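You operate a simulated robot arm through the tools that you are given. There is no shell and no other tool. Be economical: measure what you need, move in short steps, check, and stop when the job is done.

You are at the controls of a simulated robot arm. One attempt, no reset.

Task
Switch on the board and the sound, pick the chart picture and set the volume to 3.
Fine: leave the markers and the eraser.
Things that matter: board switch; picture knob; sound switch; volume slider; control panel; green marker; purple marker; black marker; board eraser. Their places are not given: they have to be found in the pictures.

Only the result counts: the job must be done as asked and must still hold three seconds after the hand-in. Knocking over, shifting, dropping, spilling or breaking anything else fails it.

Robot
A 6-joint arm with a two-finger parallel gripper, fixed in place. Base frame: the origin is at the foot of the arm, x ahead of it, y to its left, z up. Readings come in m, degrees, newtons and seconds.
With the tool pointing down near the work surface it reaches from about 0.1 to 0.74 m from the base axis. Its first joint turns from -166.0 to 166.0 degrees. Payload 3.91 kg.
The TCP is the grasp point between the finger pads, 0.03 m short of the fingertips. In the tool frame z runs along the fingers and y along their closing line. Largest opening 0.11 m; finger width 0.02, thickness 0.01; the body of the gripper, 0.048 by 0.112 m, starts 0.055 m behind the TCP.
Orientation is that of the tool frame in the base frame, as a unit quaternion [w, x, y, z]. With the fingers straight down and closing along the base's y, the tool's x points along the base's -x, its y along +y and its z along -z.

Tools
- The arm moves only by the tool send_rows. Its argument "increments" is a list of rows, each a list of 7 numbers: the shift along the base's x, y, z in units of 20 mm (1.0 is 20 mm), then the turn, a rotation vector about the base's x, y, z in units of 5 degrees (1.0 is 5 degrees), then the opening, from 0 (shut) to 1 (fully open). In form: [[x, y, z, wx, wy, wz, hand], ...]. A call has 1 to 8 rows; each row shifts and turns the commanded pose from where the row before left it. A call with a number of a shift or a turn outside -1 to 1 is refused whole. Each row takes 0.2 s and may step no farther than 0.05 m and 8.6 degrees from the row before; otherwise, or with a gripper value out of range, the whole call is refused. Where a pose cannot be reached the arm comes as near as it can. A force on the tool above 40 N (or 10 N above the force at the start of the call, whichever is more), or a blocked arm, ends the call early, and 0.2 s more pass. The fingers move at their own pace (about 0.045 m/s each) and stop on an object; they squeeze with about 28 N. The grip force told is the motor's: it shows also when the fingers shut on nothing. Time passes only in rows, and 0.2 s behind the last, so rows that do not move let the fingers close. The reply holds the time, the measured pose of the TCP, the force on the tool along the base axes, the opening and the grip force, in the units named above and with some noise, and new pictures: "pictures" is both (left out), scene, wrist or none.
- Cameras (640 x 400 px; columns grow to the right, rows downward): "scene" is fixed at [0.3984, -0.6517, 1.5667]; the picture's right is [0.99, 0.15, 0.00], its down [0.07, -0.43, -0.90] and it looks along [-0.14, 0.89, -0.44] (base axes); focal length 364 px, centre (320, 200). "wrist" rides on the gripper at [0.071, 0.022, -0.107] in the tool frame; the picture's right is [-0.29, 0.96, 0.00], its down [-0.76, -0.23, -0.61] and it looks along [-0.58, -0.18, 0.79] (tool axes); focal length 243 px, centre (320, 200).
- slide_trunk(by): slides the trunk up (or, below 0, down) by that many m; the arm rides with it, the base frame stays. It gives what a move gives, with no picture.
- probe_pixels(camera, pixels): for up to 12 pixels [column, row] of the newest picture of that camera ("zoom" is the newest enlarged one), the place [x, y, z] in the base frame of the surface seen there, good to about 0.003 m. The clock stands still meanwhile.
- enlarge(camera, box): a new picture of the part [left, top, right, bottom] of that camera's present view, enlarged. The clock stands still meanwhile.
- finish_job(): hands the job in; it is judged then, once.

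Keep the steps short. Do not move on a guess: measure, check each grasp and each placing, and mend mistakes. In all there are 80 turns and 170 pictures (those below and enlarged ones count). Leave the gripper open and the arm clear of the work at the hand-in unless told otherwise, and finish with a single line.

The tools are called after "Call:" as a command line: name --pt "numbers of a row" for each row, then --argument value for the rest, lists and objects as JSON in quotes. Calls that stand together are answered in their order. send_rows: Moves the arm, as the interface text tells. Its arguments: {"type":"object","properties":{"increments":{"type":"array"},"pictures":{"type":"string","enum":["both","scene","wrist","none"]}},"required":["increments"]} The other tools are called the same way: slide_trunk (by) slides the trunk up or down; probe_pixels (camera, pixels) gives the place of the surface under pixels of a picture; enlarge (camera, box) takes an enlarged picture of a part of a camera's view; finish_job () hands the job in.

At the start:

```text
clock: 0.0
ee_pos: [0.1515, 0.2874, 1.2699]
ee_rot: [0.0, -0.001, 1.0, 0.0]
ft_force: [0.1, -0.7, -0.8]
width: 0.11
finger_force: 0.0
trunk travel left (down, up): [-0.525, 0.065]
```

scene: 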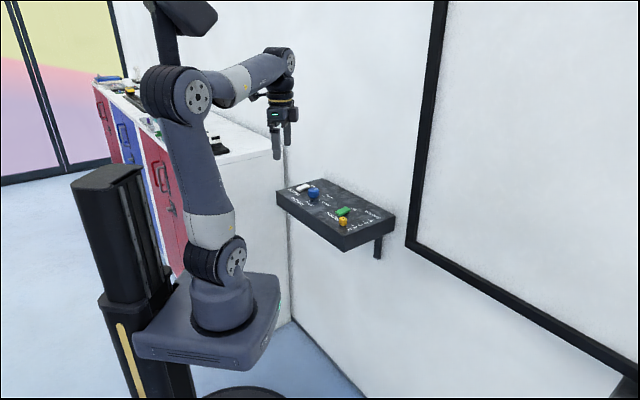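
wrist: 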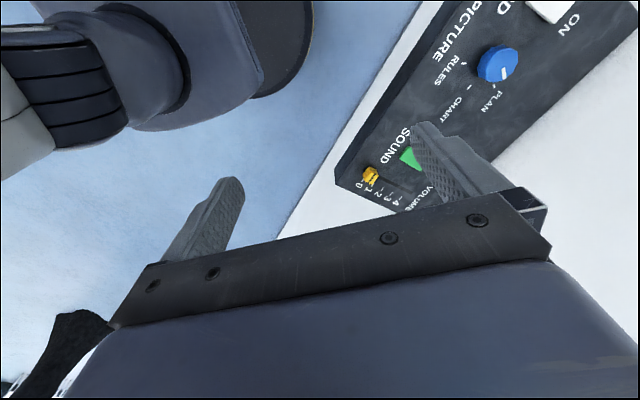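

The control panel shows in both pictures; I enlarge it in both to read the labels.

Call:
enlarge --camera "scene" --box '[265, 165, 409, 255]'

Call:
enlarge --camera "wrist" --box '[320, 0, 640, 220]'

```text
4.44 times, centred on (337, 210) of scene
```

zoom: 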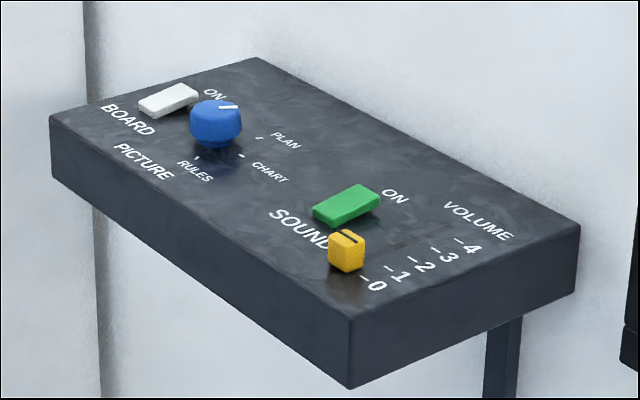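

```text
1.82 times, centred on (480, 110) of wrist
```

zoom: 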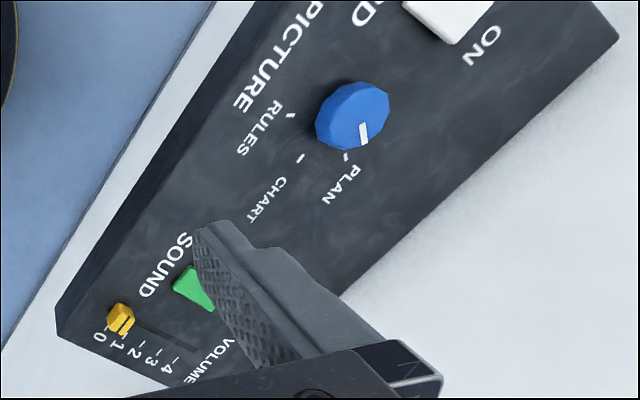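

Next I measure points in the newest enlarged (wrist) picture: the knob, its ticks, the rockers and the slider. I do the same in the scene picture.

Call:
probe_pixels --camera "zoom" --pixels '[[365, 132], [340, 105], [347, 157], [300, 159], [291, 115], [118, 312], [128, 323], [165, 337], [445, 15], [190, 285], [117, 343], [150, 355]]'

Call:
enlarge --camera "scene" --box '[325, 195, 389, 235]'

```text
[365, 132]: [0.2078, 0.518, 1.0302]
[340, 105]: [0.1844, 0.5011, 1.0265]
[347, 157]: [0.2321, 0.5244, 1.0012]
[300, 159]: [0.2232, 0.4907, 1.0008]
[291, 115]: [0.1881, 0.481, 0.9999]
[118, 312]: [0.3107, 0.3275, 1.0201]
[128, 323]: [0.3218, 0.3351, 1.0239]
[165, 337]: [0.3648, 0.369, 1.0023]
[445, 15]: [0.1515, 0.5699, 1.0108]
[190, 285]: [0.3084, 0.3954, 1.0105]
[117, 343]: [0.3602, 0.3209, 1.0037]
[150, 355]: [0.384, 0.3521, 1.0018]
```

```text
10.00 times, centred on (357, 215) of scene
```

zoom: 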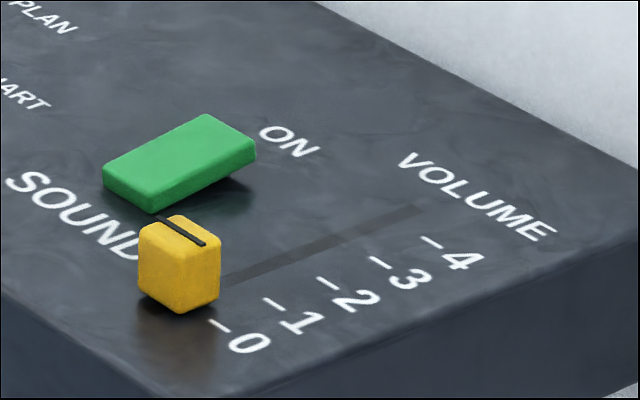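

In this zoom I measure the volume ticks, the slot, the slider knob and the green rocker's corners.

Call:
probe_pixels --camera "zoom" --pixels '[[219, 326], [272, 302], [326, 283], [378, 262], [430, 241], [182, 232], [416, 210], [232, 280], [110, 170], [205, 118], [250, 150], [155, 195]]'

Call:
enlarge --camera "scene" --box '[285, 175, 349, 215]'

```text
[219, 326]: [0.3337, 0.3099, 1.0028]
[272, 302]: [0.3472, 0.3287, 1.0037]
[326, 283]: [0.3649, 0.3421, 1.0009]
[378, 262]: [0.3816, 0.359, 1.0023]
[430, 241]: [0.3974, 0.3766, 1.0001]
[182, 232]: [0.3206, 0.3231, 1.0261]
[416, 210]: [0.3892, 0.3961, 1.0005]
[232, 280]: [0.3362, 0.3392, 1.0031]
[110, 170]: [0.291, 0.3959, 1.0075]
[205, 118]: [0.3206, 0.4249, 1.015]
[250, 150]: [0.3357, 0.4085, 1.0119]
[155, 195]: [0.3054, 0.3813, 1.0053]
```

```text
10.00 times, centred on (317, 195) of scene
```

zoom: 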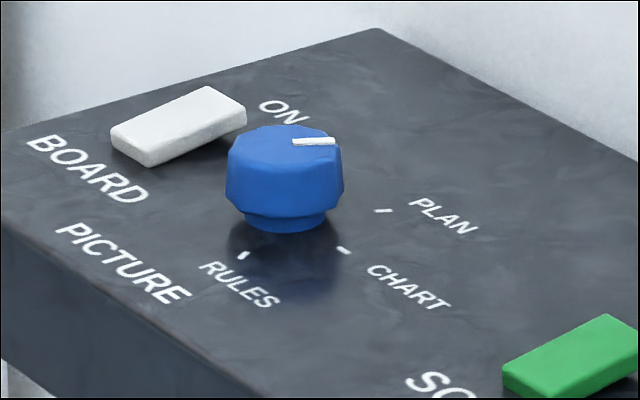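

Now I measure the blue knob, its pointer, its ticks and the white rocker.

Call:
probe_pixels --camera "zoom" --pixels '[[295, 141], [333, 141], [242, 145], [290, 130], [336, 155], [283, 170], [384, 211], [344, 250], [243, 255], [115, 135], [208, 90], [243, 112]]'

Call:
probe_pixels --camera "scene" --pixels '[[300, 190.5], [276.5, 193], [344, 250.5], [395, 215.5], [322, 178.5]]'

```text
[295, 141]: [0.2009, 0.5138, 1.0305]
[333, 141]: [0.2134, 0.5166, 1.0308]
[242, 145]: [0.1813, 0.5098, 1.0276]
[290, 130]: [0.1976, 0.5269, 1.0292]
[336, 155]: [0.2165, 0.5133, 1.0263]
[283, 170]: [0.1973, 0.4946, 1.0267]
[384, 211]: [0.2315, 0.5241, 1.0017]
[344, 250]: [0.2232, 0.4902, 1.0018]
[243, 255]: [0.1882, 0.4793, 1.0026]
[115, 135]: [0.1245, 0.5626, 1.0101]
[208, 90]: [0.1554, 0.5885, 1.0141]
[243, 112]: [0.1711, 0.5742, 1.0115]
```

```text
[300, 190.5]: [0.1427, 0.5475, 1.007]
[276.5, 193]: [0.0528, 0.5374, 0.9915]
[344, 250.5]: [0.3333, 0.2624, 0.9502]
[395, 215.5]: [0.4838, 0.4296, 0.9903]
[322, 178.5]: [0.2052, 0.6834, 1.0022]
```

Findings:
- **Knob:** centre is about (0.197, 0.515), and the pointer is at PLAN (about +14°). CHART is at about -43°.
- **Slider:** it sits at 0. Ticks are 23 mm apart along (0.69, 0.72).
- **Rockers:** both are raised at the wall (ON) end, so both are off.

First I shut the fingers, yaw about 46° and move above the green rocker's ON end.

Call:
send_rows --pt "0.855 0.618 -0.7 0 0 0.93 0" --pt "0.855 0.618 -0.7 0 0 0.93 0" --pt "0.855 0.618 -0.7 0 0 0.93 0" --pt "0.855 0.618 -0.7 0 0 0.93 0" --pt "0.855 0.618 -0.7 0 0 0.93 0" --pt "0.855 0.618 -0.7 0 0 0.93 0" --pt "0.855 0.618 -0.7 0 0 0.93 0" --pt "0.855 0.618 -0.7 0 0 0.93 0" --pictures "none"

Call:
send_rows --pt "0.855 0.618 -0.7 0 0 0.93 0" --pt "0.855 0.618 -0.7 0 0 0.93 0" --pt "0 0 0 0 0 0 0"

```text
clock: 1.8
ee_pos: [0.2905, 0.3862, 1.1561]
ee_rot: [0.0, -0.321, 0.947, 0.0]
ft_force: [0.8, 1.0, 0.0]
width: 0.0
finger_force: 28.3
trunk travel left (down, up): [-0.525, 0.065]
```

```text
clock: 2.6
ee_pos: [0.3241, 0.411, 1.1303]
ee_rot: [0.0, -0.396, 0.918, 0.0]
ft_force: [0.5, 0.3, 0.5]
width: 0.0
finger_force: 28.3
trunk travel left (down, up): [-0.525, 0.065]
```

scene: 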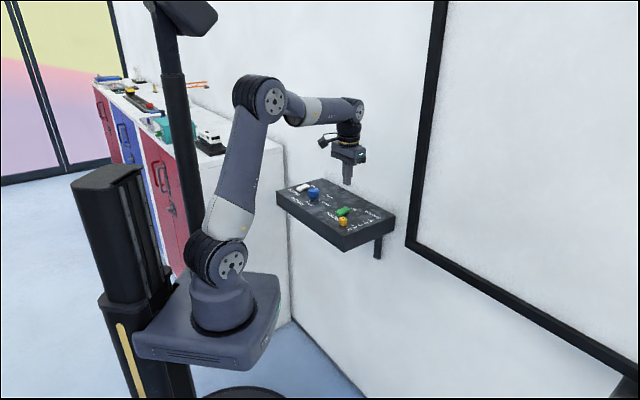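
wrist: 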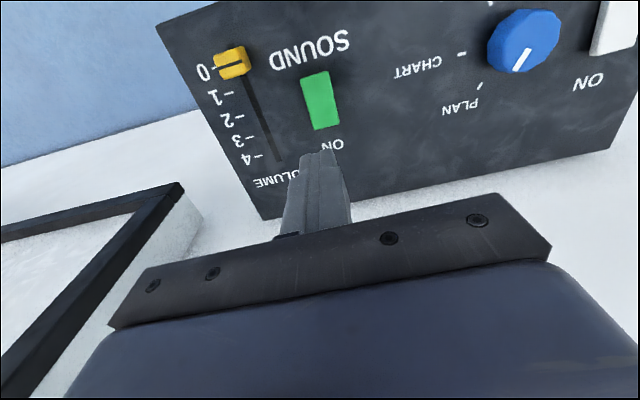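

The TCP is at (0.324, 0.411), above the green rocker's ON end. I descend 76 mm, so the tips end about 10 mm above the rocker.

Call:
send_rows --pt "-0.05 0 -1 0 0 0 0" --pt "0 0 -1 0 0 0 0" --pt "0 0 -1 0 0 0 0" --pt "0 0 -0.8 0 0 0 0" --pt "0 0 0 0 0 0 0"

Call:
enlarge --camera "scene" --box '[325, 190, 389, 230]'

```text
clock: 3.8
ee_pos: [0.323, 0.4121, 1.0546]
ee_rot: [0.001, -0.395, 0.919, 0.0]
ft_force: [0.4, 0.3, -0.3]
width: 0.0
finger_force: 28.7
trunk travel left (down, up): [-0.525, 0.065]
```

scene: 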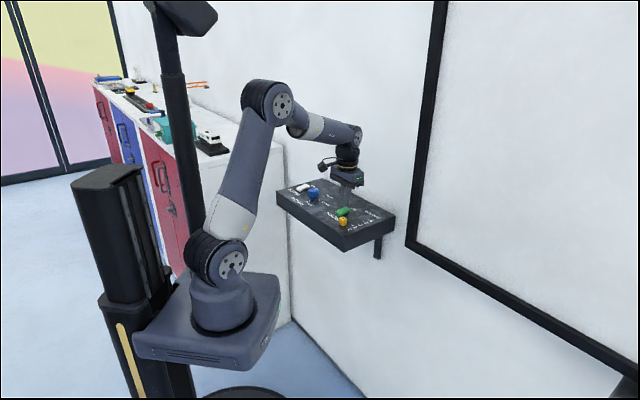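
wrist: 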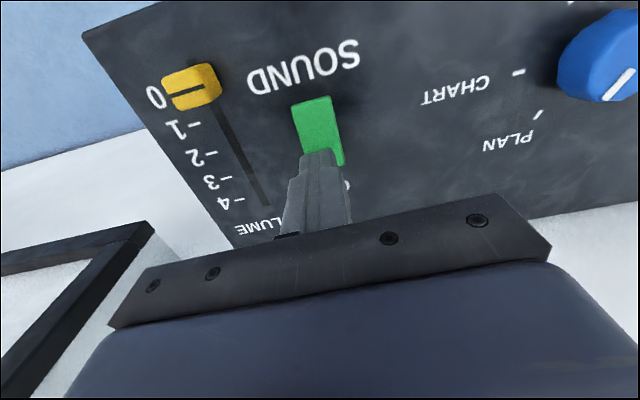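

```text
10.00 times, centred on (357, 210) of scene
```

zoom: 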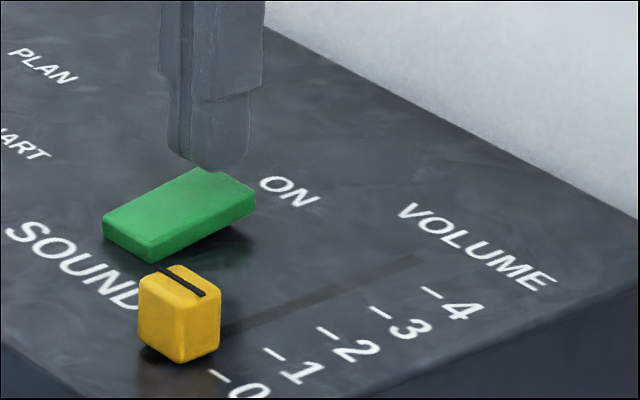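

The tips are right over the ON end, so I press down in 3–4 mm steps.

Call:
send_rows --pt "-0.05 -0.05 -0.2 0 0 0 0" --pt "0 0 -0.2 0 0 0 0" --pt "0 0 -0.15 0 0 0 0" --pt "0 0 -0.15 0 0 0 0" --pt "0 0 -0.15 0 0 0 0" --pictures "none"

Call:
enlarge --camera "scene" --box '[325, 190, 389, 230]'

```text
clock: 5.0
ee_pos: [0.3221, 0.4119, 1.0405]
ee_rot: [0.004, -0.396, 0.918, 0.003]
ft_force: [0.0, -0.2, 36.5]
width: 0.0001
finger_force: 28.1
trunk travel left (down, up): [-0.525, 0.065]
```

```text
10.00 times, centred on (357, 210) of scene
```

zoom: 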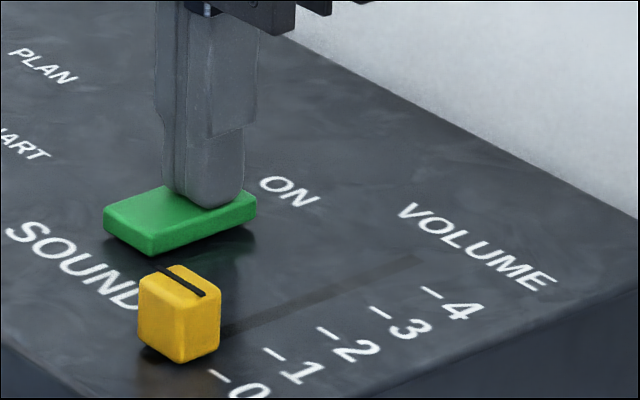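

There is 36 N on the tool and the rocker looks to have tilted. I lift and look.

Call:
send_rows --pt "0 0 0.8 0 0 0 0" --pt "0 0 1 0 0 0 0" --pt "0 0 0 0 0 0 0" --pictures "none"

Call:
enlarge --camera "scene" --box '[325, 190, 389, 230]'

```text
clock: 5.8
ee_pos: [0.321, 0.4097, 1.0725]
ee_rot: [0.0, -0.395, 0.918, 0.0]
ft_force: [0.5, 0.8, 0.6]
width: 0.0002
finger_force: 27.6
trunk travel left (down, up): [-0.525, 0.065]
```

```text
10.00 times, centred on (357, 210) of scene
```

zoom: 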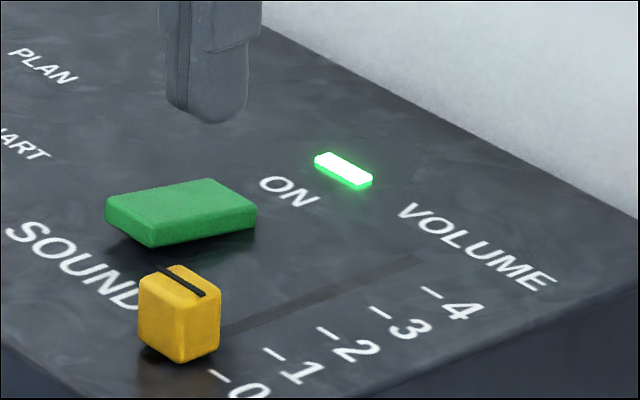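

The sound is on: its lamp is lit and the rocker has tipped. Next I move above the white rocker's ON end at about (0.157, 0.5755), keeping the tips above the knob.

Call:
send_rows --pt "0 0 1 0 0 0 0" --pt "-1 1 0 0 0 0 0" --pt "-1 1 0 0 0 0 0" --pt "-1 1 0 0 0 0 0" --pt "-1 1 0 0 0 0 0" --pt "-1 1 0 0 0 0 0" --pt "-1 1 0 0 0 0 0" --pt "-1 1 0 0 0 0 0" --pictures "none"

Call:
send_rows --pt "-1 1 0 0 0 0 0" --pt "-0.22 0.26 0 0 0 0 0" --pt "0 0 -1 0 0 0 0" --pt "0 0 -0.7 0 0 0 0" --pt "0 0 0 0 0 0 0"

Call:
enlarge --camera "scene" --box '[281, 165, 345, 205]'

```text
clock: 7.6
ee_pos: [0.181, 0.5504, 1.0928]
ee_rot: [0.0, -0.396, 0.918, 0.001]
ft_force: [-1.0, 0.5, -0.4]
width: 0.0002
finger_force: 27.9
trunk travel left (down, up): [-0.525, 0.065]
```

```text
clock: 8.8
ee_pos: [0.1562, 0.5748, 1.0601]
ee_rot: [0.0, -0.396, 0.918, 0.0]
ft_force: [-0.6, -0.5, 0.3]
width: 0.0
finger_force: 27.9
trunk travel left (down, up): [-0.525, 0.065]
```

scene: 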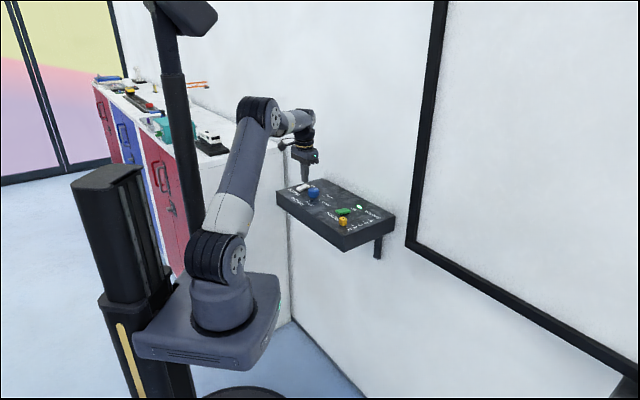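
wrist: 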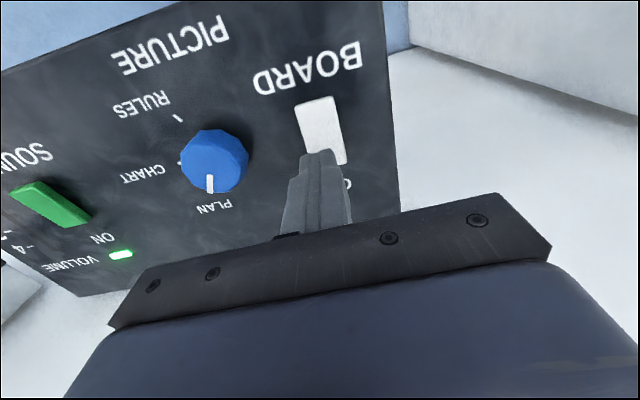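

```text
10.00 times, centred on (313, 185) of scene
```

zoom: 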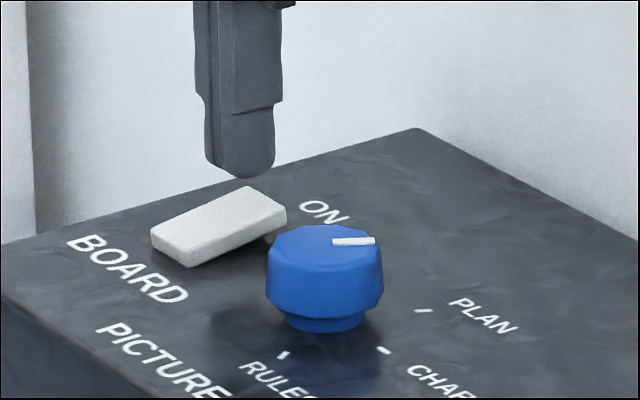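

The tips are over the white rocker's ON end. I press to the same depth as for the green one (TCP about 1.040) and lift again.

Call:
send_rows --pt "0 0 -0.4 0 0 0 0" --pt "0 0 -0.2 0 0 0 0" --pt "0 0 -0.15 0 0 0 0" --pt "0 0 -0.15 0 0 0 0" --pt "0 0 -0.15 0 0 0 0" --pictures "none"

Call:
send_rows --pt "0 0 0.8 0 0 0 0" --pt "0 0 1 0 0 0 0" --pt "0 0 1 0 0 0 0" --pictures "none"

Call:
enlarge --camera "scene" --box '[281, 165, 345, 205]'

```text
clock: 10.0
ee_pos: [0.1573, 0.5749, 1.04]
ee_rot: [0.002, -0.396, 0.918, 0.002]
ft_force: [1.8, 1.6, 21.7]
width: 0.0
finger_force: 27.6
trunk travel left (down, up): [-0.525, 0.065]
```

```text
clock: 10.8
ee_pos: [0.1569, 0.575, 1.0929]
ee_rot: [0.0, -0.396, 0.918, 0.0]
ft_force: [0.6, -0.4, 0.1]
width: 0.0002
finger_force: 28.5
trunk travel left (down, up): [-0.525, 0.065]
```

```text
10.00 times, centred on (313, 185) of scene
```

zoom: 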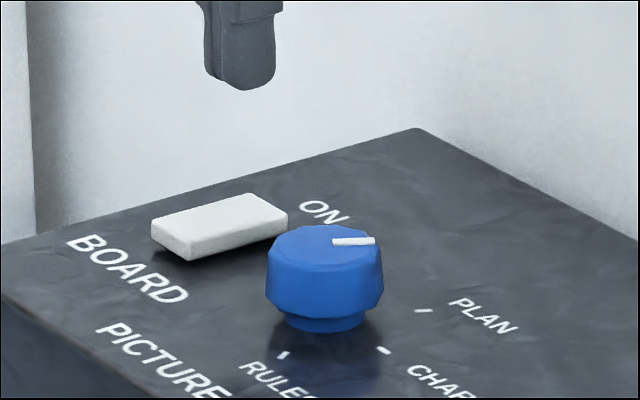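

The white rocker has tipped, but no lamp shows by it. I check the scene, in case the board itself lights up.

Call:
send_rows --pt "0.2 -0.2 0.3 0 0 0 0.5"

Call:
enlarge --camera "scene" --box '[265, 165, 409, 255]'

```text
clock: 11.2
ee_pos: [0.1615, 0.5718, 1.0999]
ee_rot: [0.0, -0.395, 0.919, 0.0]
ft_force: [-0.5, 0.2, 0.8]
width: 0.0326
finger_force: 0.0
trunk travel left (down, up): [-0.525, 0.065]
```

scene: 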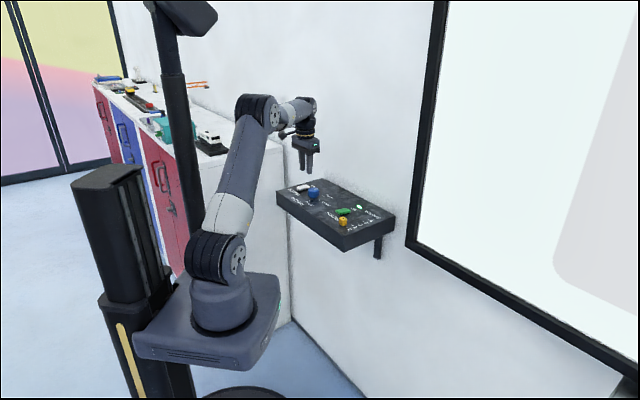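
wrist: 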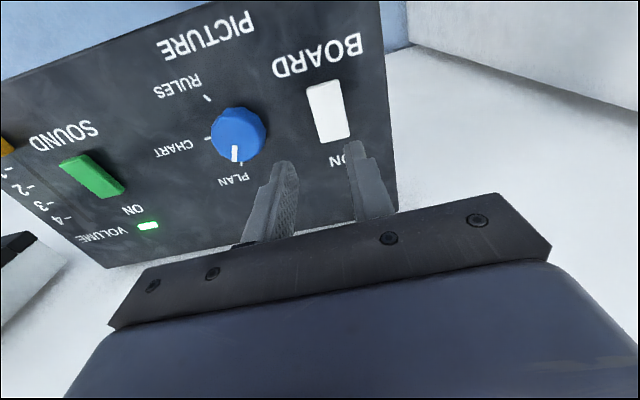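

```text
4.44 times, centred on (337, 210) of scene
```

zoom: 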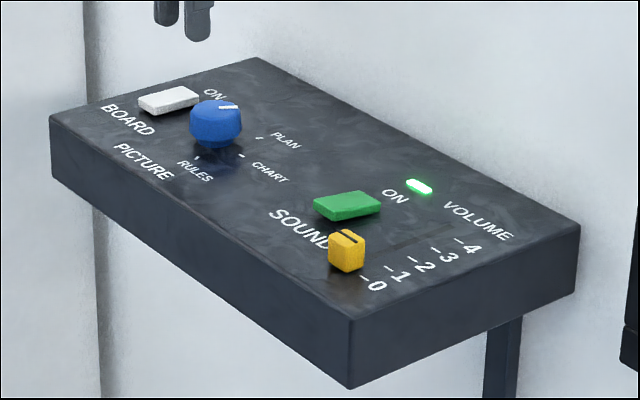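

The board is now lit on the wall, so it is on. Next is the knob: I open to about 65 mm, yaw 30° further and centre over (0.197, 0.514).

Call:
send_rows --pt "0.3 -0.475 0 0 0 1 0.59" --pt "0.3 -0.475 0 0 0 1 0.59" --pt "0.3 -0.475 0 0 0 1 0.59" --pt "0.3 -0.475 0 0 0 1 0.59" --pt "0.3 -0.475 0 0 0 1 0.59" --pt "0.3 -0.475 0 0 0 1 0.59" --pt "0 0 0 0 0 0 0.59"

Call:
enlarge --camera "scene" --box '[281, 165, 345, 205]'

```text
clock: 12.8
ee_pos: [0.1983, 0.5147, 1.0996]
ee_rot: [0.002, -0.621, 0.784, 0.0]
ft_force: [-0.2, 0.1, 0.0]
width: 0.065
finger_force: 0.1
trunk travel left (down, up): [-0.525, 0.065]
```

scene: 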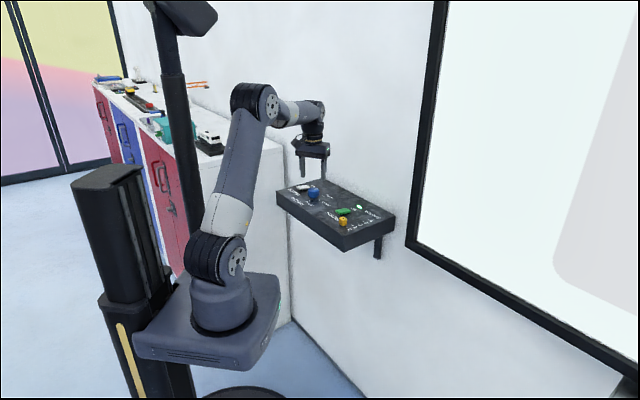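
wrist: 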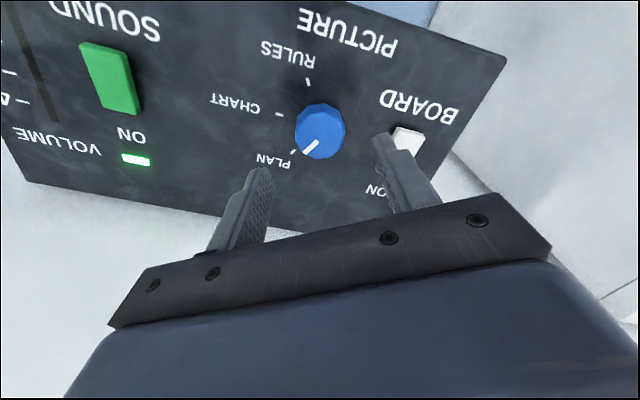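

```text
10.00 times, centred on (313, 185) of scene
```

zoom: 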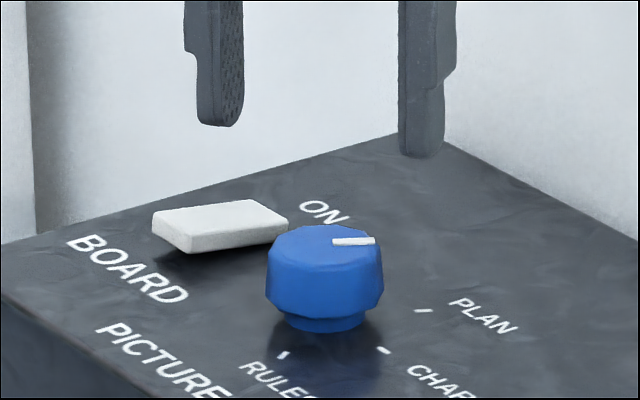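

The fingers straddle the knob and clear the white rocker by about 20 mm. I descend to TCP 1.041.

Call:
send_rows --pt "-0.06 0 -1 0 0 0 0.59" --pt "0 0 -1 0 0 0 0.59" --pt "0 0 -0.95 0 0 0 0.59" --pt "0 0 0 0 0 0 0.59"

Call:
enlarge --camera "scene" --box '[281, 165, 345, 205]'

```text
clock: 13.8
ee_pos: [0.1951, 0.5143, 1.0405]
ee_rot: [0.0, -0.62, 0.785, 0.0]
ft_force: [0.0, 1.0, -0.8]
width: 0.0649
finger_force: 0.0
trunk travel left (down, up): [-0.525, 0.065]
```

scene: 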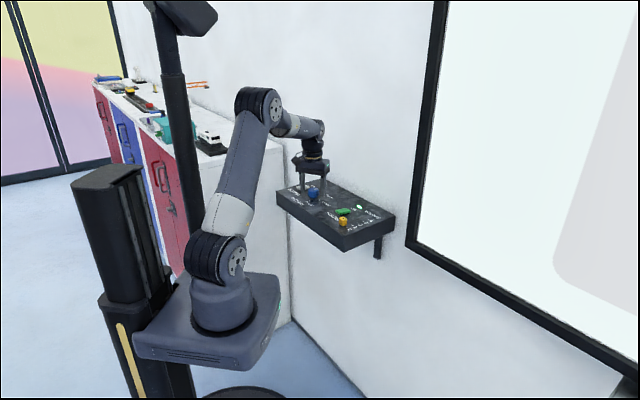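
wrist: 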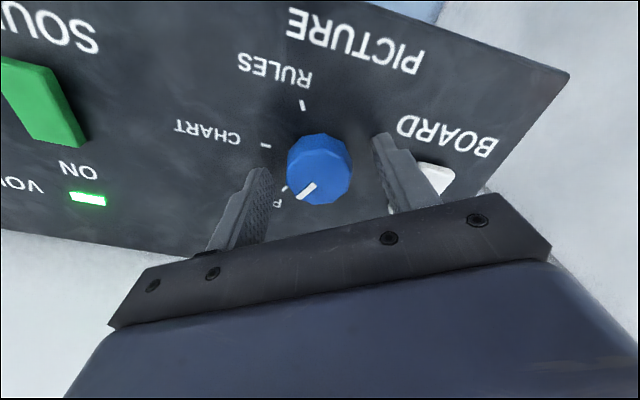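

```text
10.00 times, centred on (313, 185) of scene
```

zoom: 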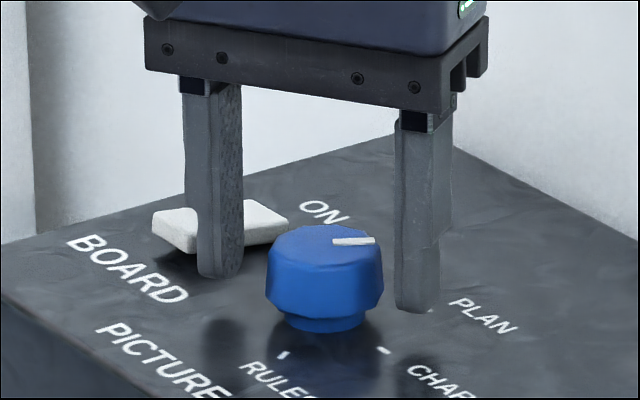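

I check by measurement that the knob is centred between the pads.

Call:
probe_pixels --camera "zoom" --pixels '[[207, 270], [235, 265], [402, 300], [430, 300], [270, 270], [380, 275], [325, 300], [325, 240], [275, 245], [325, 229]]'

```text
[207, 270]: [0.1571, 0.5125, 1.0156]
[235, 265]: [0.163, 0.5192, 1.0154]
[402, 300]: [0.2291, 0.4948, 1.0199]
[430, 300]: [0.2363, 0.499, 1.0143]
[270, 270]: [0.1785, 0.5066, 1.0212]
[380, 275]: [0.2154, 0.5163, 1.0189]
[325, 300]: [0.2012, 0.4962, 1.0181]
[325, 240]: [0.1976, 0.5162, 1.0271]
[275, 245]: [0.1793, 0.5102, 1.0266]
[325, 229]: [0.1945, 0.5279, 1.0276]
```

The pads are centred on the knob (about (0.197, 0.514)), so I close.

Call:
send_rows --pt "0.05 0 0 0 0 0 0.3" --pt "0 0 0 0 0 0 0.2" --pt "0 0 0 0 0 0 0.2" --pt "0 0 0 0 0 0 0.2" --pictures "none"

Call:
enlarge --camera "scene" --box '[281, 165, 345, 205]'

```text
clock: 14.8
ee_pos: [0.1978, 0.5138, 1.0399]
ee_rot: [0.0, -0.619, 0.785, -0.001]
ft_force: [2.2, -0.8, -0.4]
width: 0.0416
finger_force: 45.0
trunk travel left (down, up): [-0.525, 0.065]
```

```text
10.00 times, centred on (313, 185) of scene
```

zoom: 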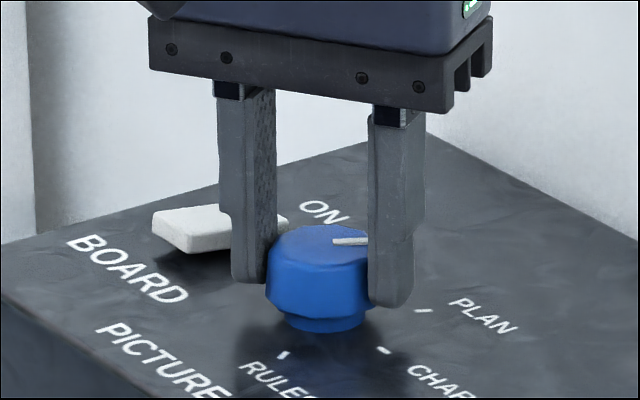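

The grip holds at 41.6 mm opening. I turn clockwise (negative about z), 35° first.

Call:
send_rows --pt "0 0 0 0 0 -1 0.2" --pt "0 0 0 0 0 -1 0.2" --pt "0 0 0 0 0 -1 0.2" --pt "0 0 0 0 0 -1 0.2" --pt "0 0 0 0 0 -1 0.2" --pt "0 0 0 0 0 -1 0.2" --pt "0 0 0 0 0 -1 0.2" --pictures "none"

Call:
enlarge --camera "scene" --box '[281, 165, 345, 205]'

```text
clock: 16.4
ee_pos: [0.1965, 0.5148, 1.0393]
ee_rot: [0.0, -0.355, 0.935, 0.0]
ft_force: [0.1, 4.5, 0.3]
width: 0.0415
finger_force: 45.3
trunk travel left (down, up): [-0.525, 0.065]
```

```text
10.00 times, centred on (313, 185) of scene
```

zoom: 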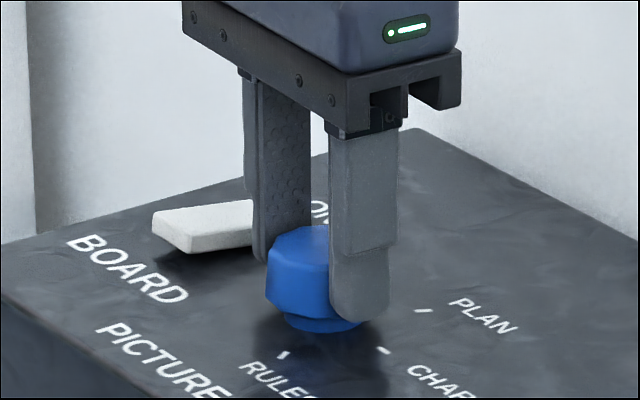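

The knob turns with the hand. I turn the remaining 23.5° or so and look before releasing.

Call:
send_rows --pt "0 0 0 0 0 -1 0.2" --pt "0 0 0 0 0 -1 0.2" --pt "0 0 0 0 0 -1 0.2" --pt "0 0 0 0 0 -1 0.2" --pt "0 0 0 0 0 -0.7 0.2" --pt "0 0 0 0 0 0 0.2"

Call:
enlarge --camera "scene" --box '[281, 165, 345, 205]'

```text
clock: 17.8
ee_pos: [0.1967, 0.5156, 1.041]
ee_rot: [0.001, -0.157, 0.988, 0.0]
ft_force: [-2.8, 11.1, 1.3]
width: 0.0415
finger_force: 45.0
trunk travel left (down, up): [-0.525, 0.065]
```

scene: 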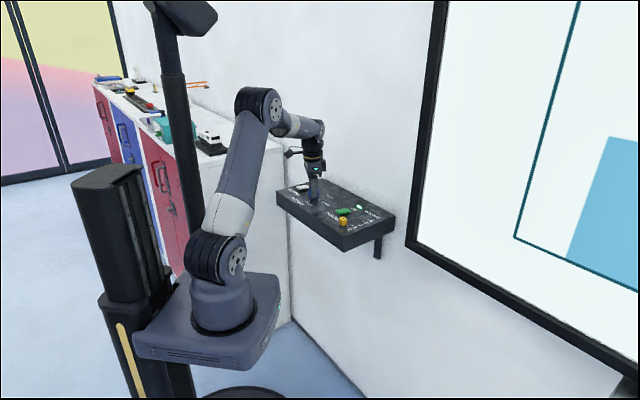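
wrist: 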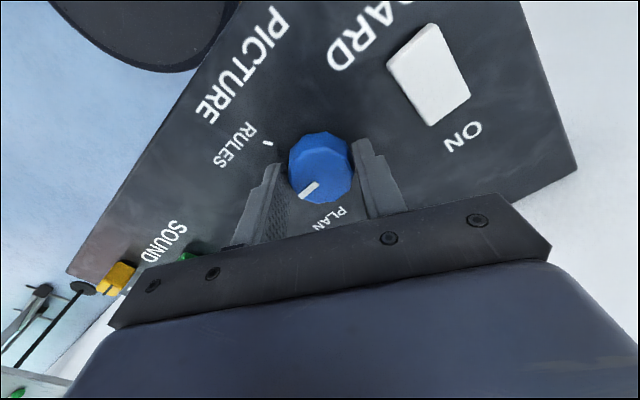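

```text
10.00 times, centred on (313, 185) of scene
```

zoom: 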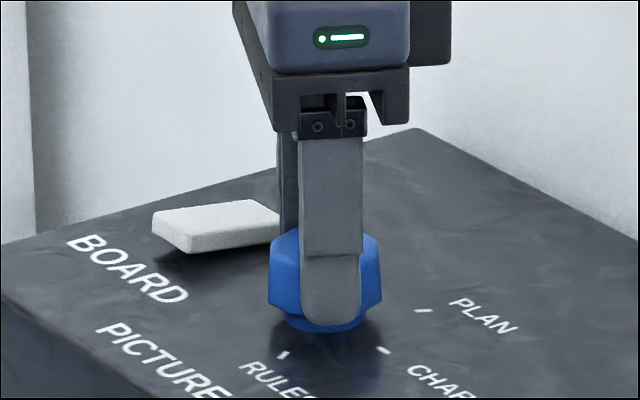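

The board picture has changed to one with an axis and a bar, which is the chart. I open gently, lift and check the pointer.

Call:
send_rows --pt "0 0 0 0 0 0 0.6" --pt "0 0 0 0 0 0 0.6" --pt "0 0 0 0 0 0 0.6" --pt "0 0 1 0 0 0 0.6" --pt "0 0 1 0 0 0 0.6" --pt "0 0 1 0 0 0 0.6" --pt "0 0 0 0 0 0 0.6"

Call:
enlarge --camera "scene" --box '[281, 165, 345, 205]'

```text
clock: 19.4
ee_pos: [0.1965, 0.515, 1.1016]
ee_rot: [0.0, -0.158, 0.987, 0.0]
ft_force: [0.2, -0.7, -0.1]
width: 0.066
finger_force: 0.0
trunk travel left (down, up): [-0.525, 0.065]
```

scene: 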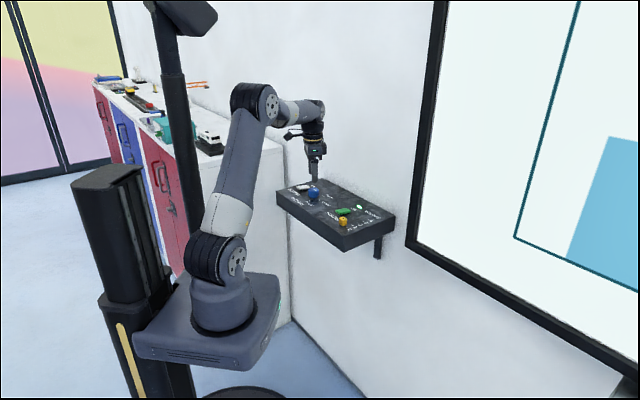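
wrist: 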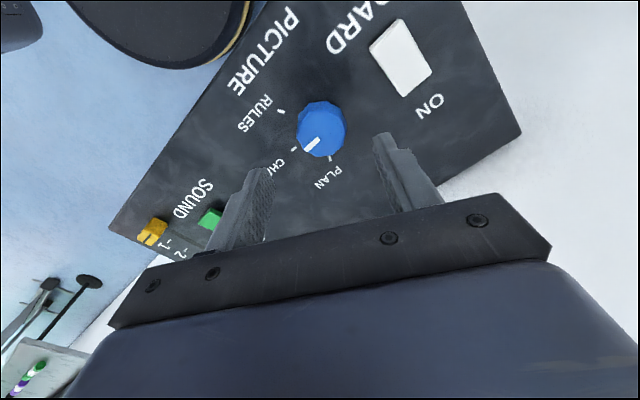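

```text
10.00 times, centred on (313, 185) of scene
```

zoom: 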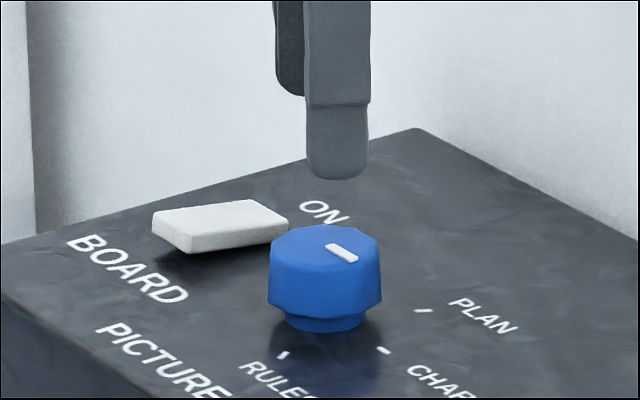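

I measure where the pointer ended up.

Call:
probe_pixels --camera "zoom" --pixels '[[330, 246], [355, 260], [342, 253]]'

```text
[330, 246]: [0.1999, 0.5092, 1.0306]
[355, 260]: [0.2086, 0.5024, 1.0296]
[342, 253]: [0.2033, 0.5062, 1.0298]
```

The pointer is at about -43°, on CHART. Next is the volume slider. I yaw back to 46.5°, narrow the opening to 35 mm, and go above about (0.322, 0.328).

Call:
send_rows --pt "0.63 -0.935 0 0 0 0.57 0.32" --pt "0.63 -0.935 0 0 0 0.57 0.32" --pt "0.63 -0.935 0 0 0 0.57 0.32" --pt "0.63 -0.935 0 0 0 0.57 0.32" --pt "0.63 -0.935 0 0 0 0.57 0.32" --pt "0.63 -0.935 0 0 0 0.57 0.32" --pt "0.63 -0.935 0 0 0 0.57 0.32" --pt "0.63 -0.935 0 0 0 0.57 0.32" --pictures "none"

Call:
send_rows --pt "0.63 -0.935 0 0 0 0.57 0.32" --pt "0.6 -0.935 0 0 0 0.57 0.32" --pt "0 0 0 0 0 0 0.32"

Call:
enlarge --camera "scene" --box '[325, 195, 389, 235]'

```text
clock: 21.2
ee_pos: [0.2982, 0.3644, 1.1006]
ee_rot: [0.0, -0.351, 0.936, 0.001]
ft_force: [-0.5, -0.4, 0.4]
width: 0.0349
finger_force: 0.0
trunk travel left (down, up): [-0.525, 0.065]
```

```text
clock: 22.0
ee_pos: [0.3227, 0.3261, 1.1006]
ee_rot: [0.0, -0.395, 0.919, 0.001]
ft_force: [0.5, -0.2, 0.2]
width: 0.035
finger_force: 0.0
trunk travel left (down, up): [-0.525, 0.065]
```

scene: 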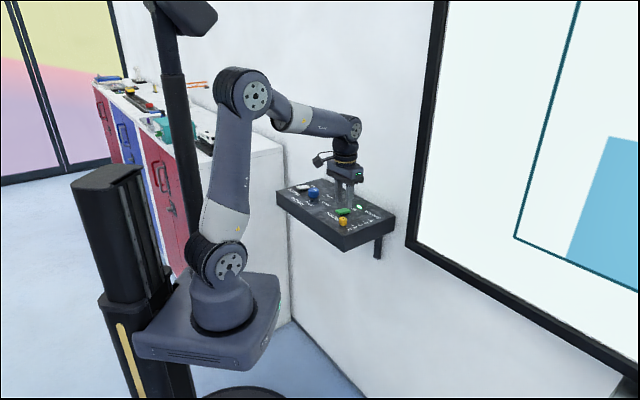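
wrist: 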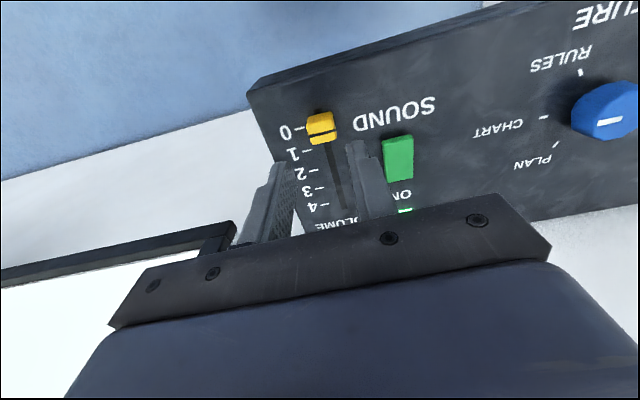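

```text
10.00 times, centred on (357, 215) of scene
```

zoom: 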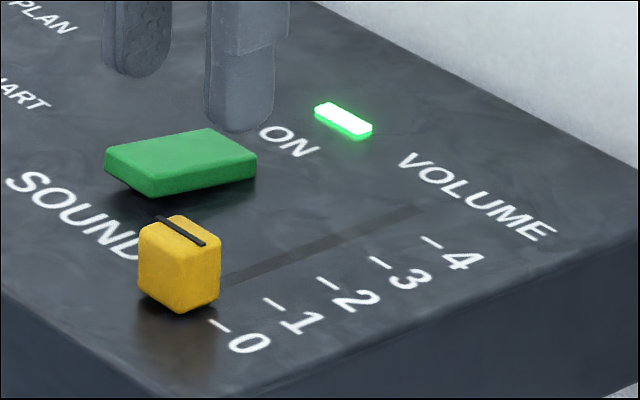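

I measure the slider knob's edges and marker line, plus the top from the wrist picture.

Call:
probe_pixels --camera "zoom" --pixels '[[158, 217], [203, 244], [181, 231], [145, 228], [178, 218], [215, 247], [182, 252], [142, 275], [160, 275], [215, 275], [200, 280]]'

Call:
probe_pixels --camera "wrist" --pixels '[[321, 132], [311, 136], [333, 130], [320, 120], [323, 142]]'

```text
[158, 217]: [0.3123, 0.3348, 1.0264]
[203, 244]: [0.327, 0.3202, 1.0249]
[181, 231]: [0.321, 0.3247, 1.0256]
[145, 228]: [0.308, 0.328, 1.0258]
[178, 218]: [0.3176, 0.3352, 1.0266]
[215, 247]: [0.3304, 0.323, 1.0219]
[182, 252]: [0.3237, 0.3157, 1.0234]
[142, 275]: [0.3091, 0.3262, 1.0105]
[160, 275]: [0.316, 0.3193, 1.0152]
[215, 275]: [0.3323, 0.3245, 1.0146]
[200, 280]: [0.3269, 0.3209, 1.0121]
```

```text
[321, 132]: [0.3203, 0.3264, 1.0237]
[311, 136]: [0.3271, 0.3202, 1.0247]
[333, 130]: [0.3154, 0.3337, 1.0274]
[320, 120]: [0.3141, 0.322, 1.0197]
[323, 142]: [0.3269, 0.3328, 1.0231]
```

The slider centre is at about (0.319, 0.325). I align and descend so the pads straddle it, with the tips about 8 mm above the panel.

Call:
send_rows --pt "-0.16 -0.03 -1 0 0 0 0.32" --pt "0 0 -1 0 0 0 0.32" --pt "0 0 -1 0 0 0 0.32" --pt "0 0 0 0 0 0 0.32" --pictures "wrist"

Call:
enlarge --camera "scene" --box '[325, 195, 389, 235]'

```text
clock: 23.0
ee_pos: [0.3188, 0.3264, 1.0402]
ee_rot: [0.0, -0.395, 0.919, 0.0]
ft_force: [0.1, 0.4, 0.2]
width: 0.035
finger_force: 0.0
trunk travel left (down, up): [-0.525, 0.065]
```

wrist: 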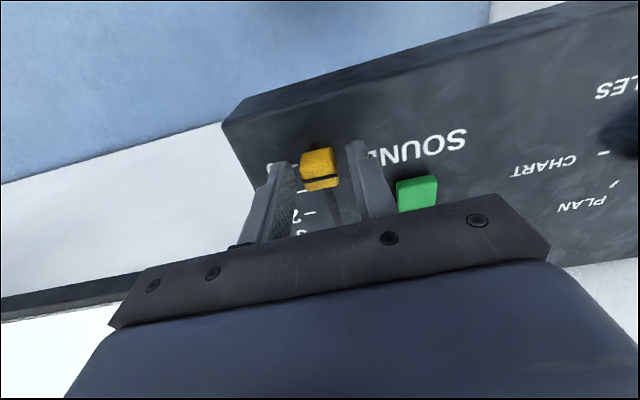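

```text
10.00 times, centred on (357, 215) of scene
```

zoom: 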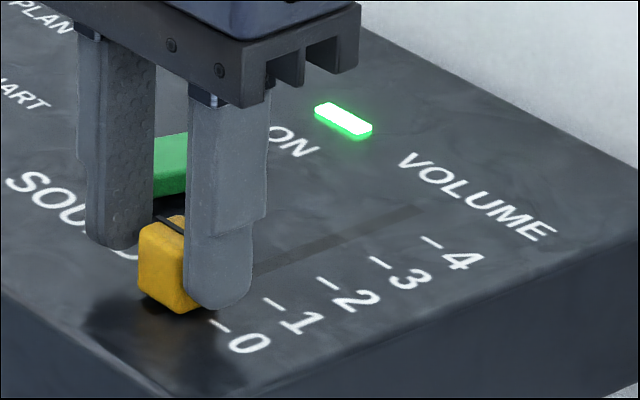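

The pads straddle the slider, so I close on it.

Call:
send_rows --pt "0 0 0 0 0 0 0.1" --pt "0 0 0 0 0 0 0.1" --pt "0 0 0 0 0 0 0.1" --pictures "wrist"

Call:
enlarge --camera "scene" --box '[325, 195, 389, 235]'

```text
clock: 23.8
ee_pos: [0.3195, 0.3265, 1.0403]
ee_rot: [0.0, -0.395, 0.918, -0.001]
ft_force: [6.7, -6.3, -2.3]
width: 0.0215
finger_force: 45.3
trunk travel left (down, up): [-0.525, 0.065]
```

wrist: 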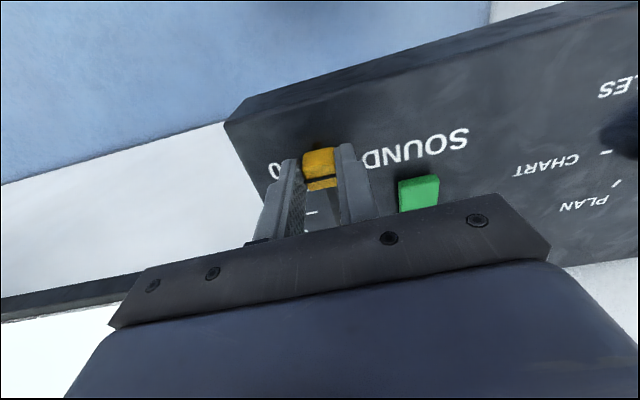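

```text
10.00 times, centred on (357, 215) of scene
```

zoom: 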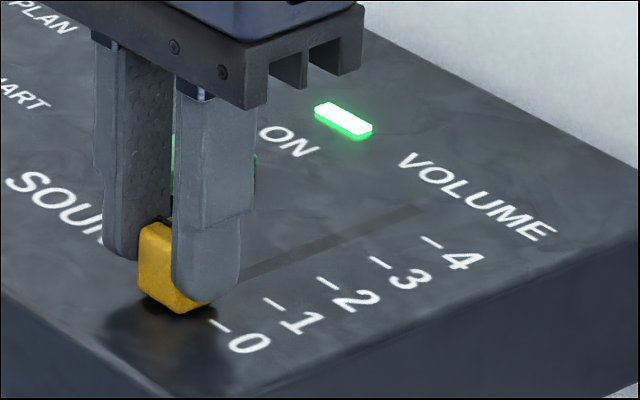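

Gripped at 21.5 mm. The slider is 2–3 mm off centre sideways (9 N toward +v), so I ease by 1 mm. Then I drag about 66 mm along the slot.

Call:
send_rows --pt "0.04 -0.04 0 0 0 0 0.1" --pt "0.45 0.48 0 0 0 0 0.1" --pt "0.45 0.48 0 0 0 0 0.1" --pt "0.45 0.48 0 0 0 0 0.1" --pt "0.45 0.48 0 0 0 0 0.1" --pt "0.45 0.48 0 0 0 0 0.1" --pt "0 0 0 0 0 0 0.1"

Call:
enlarge --camera "scene" --box '[325, 195, 389, 235]'

```text
clock: 25.4
ee_pos: [0.3657, 0.3732, 1.0408]
ee_rot: [0.0, -0.395, 0.919, 0.001]
ft_force: [6.6, -7.2, -3.6]
width: 0.0215
finger_force: 45.1
trunk travel left (down, up): [-0.525, 0.065]
```

scene: 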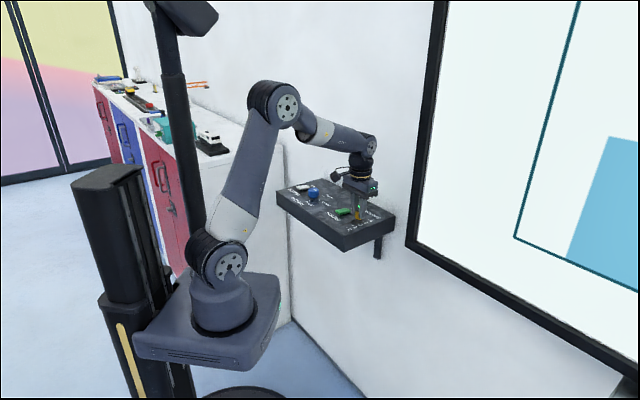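
wrist: 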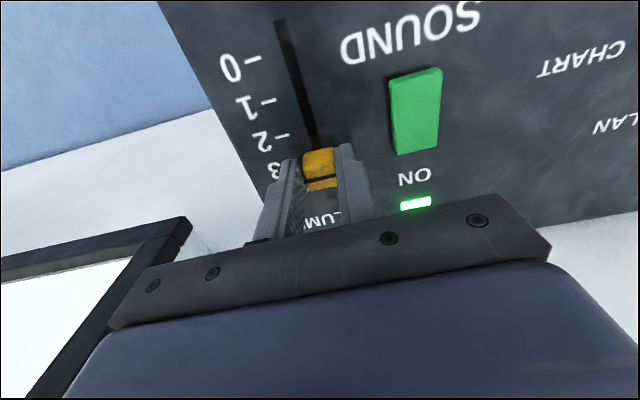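

```text
10.00 times, centred on (357, 215) of scene
```

zoom: 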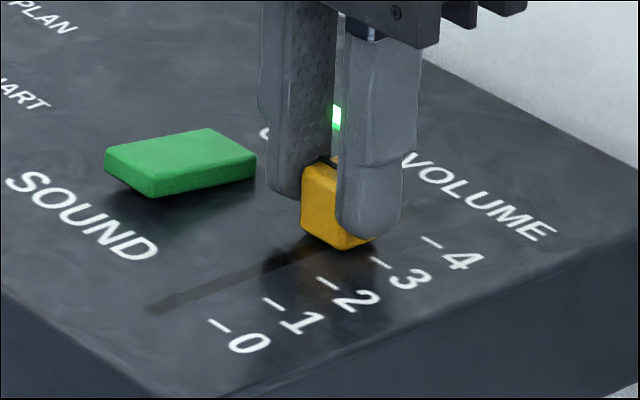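

The slider is near 3. I open and lift straight up so I can measure its marker line.

Call:
send_rows --pt "0 0 0 0 0 0 0.32" --pt "0 0 0 0 0 0 0.32" --pt "0 0 0 0 0 0 0.32" --pt "0 0 1 0 0 0 0.32" --pt "0 0 1 0 0 0 0.32" --pt "0 0 1 0 0 0 0.32" --pt "0 0 1 0 0 0 0.32" --pt "0 0 0 0 0 0 0.32" --pictures "wrist"

Call:
enlarge --camera "scene" --box '[325, 195, 389, 235]'

```text
clock: 27.2
ee_pos: [0.3651, 0.3731, 1.1214]
ee_rot: [0.0, -0.396, 0.918, 0.0]
ft_force: [1.0, 0.2, 0.1]
width: 0.0352
finger_force: 0.1
trunk travel left (down, up): [-0.525, 0.065]
```

wrist: 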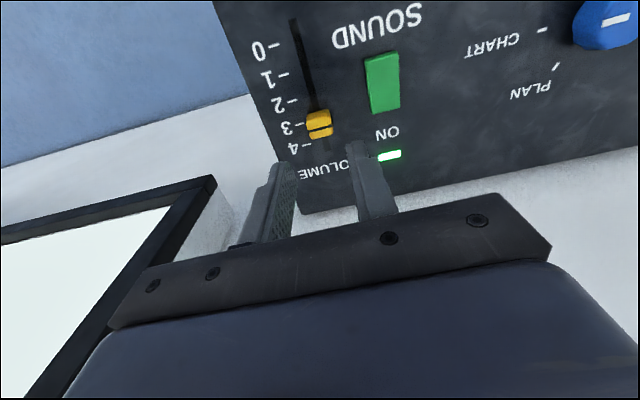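

```text
10.00 times, centred on (357, 215) of scene
```

zoom: 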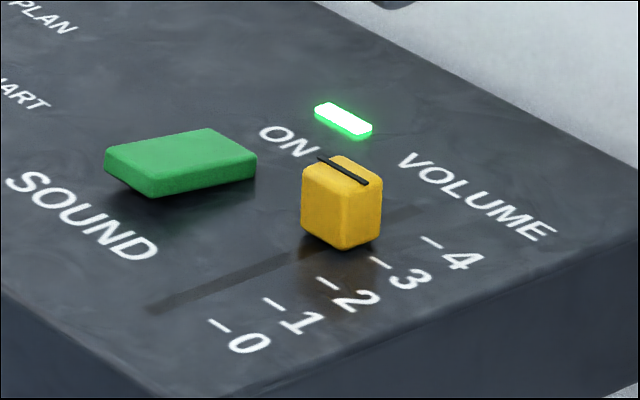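

I measure the marker line and the ticks again.

Call:
probe_pixels --camera "zoom" --pixels '[[320, 158], [343, 171], [366, 184], [332, 165], [355, 178], [378, 262], [384, 265], [430, 241], [326, 283], [150, 308], [416, 210]]'

Call:
enlarge --camera "wrist" --box '[240, 10, 400, 110]'

Call:
enlarge --camera "wrist" --box '[256, 80, 384, 160]'

```text
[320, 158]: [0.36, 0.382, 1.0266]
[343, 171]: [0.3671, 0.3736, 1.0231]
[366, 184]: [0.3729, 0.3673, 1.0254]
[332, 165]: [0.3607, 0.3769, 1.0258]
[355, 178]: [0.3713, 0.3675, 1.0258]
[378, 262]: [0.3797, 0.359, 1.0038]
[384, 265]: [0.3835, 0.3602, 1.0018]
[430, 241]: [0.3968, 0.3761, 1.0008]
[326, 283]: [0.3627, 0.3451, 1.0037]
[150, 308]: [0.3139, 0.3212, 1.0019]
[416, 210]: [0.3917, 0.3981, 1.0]
```

```text
4.00 times, centred on (320, 60) of wrist
```

zoom: 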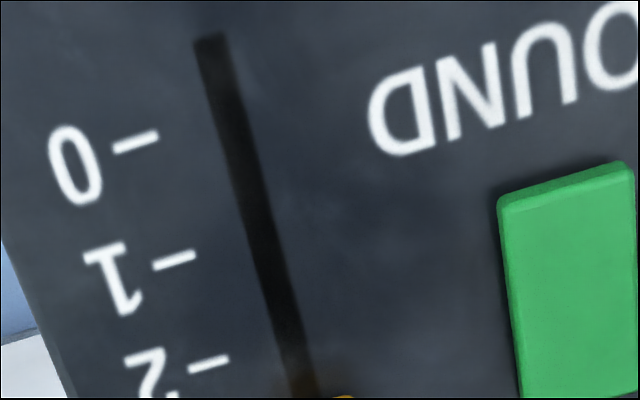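

```text
5.00 times, centred on (320, 120) of wrist
```

zoom: 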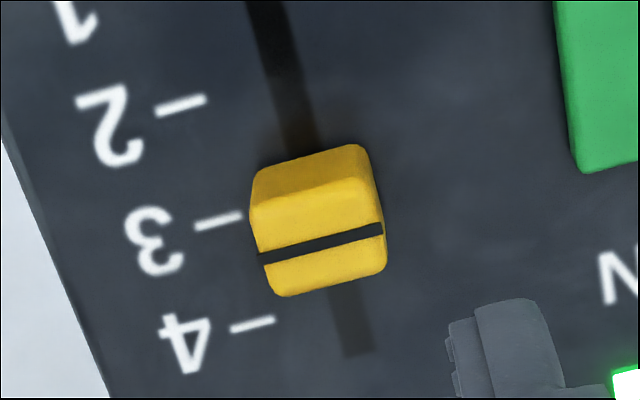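

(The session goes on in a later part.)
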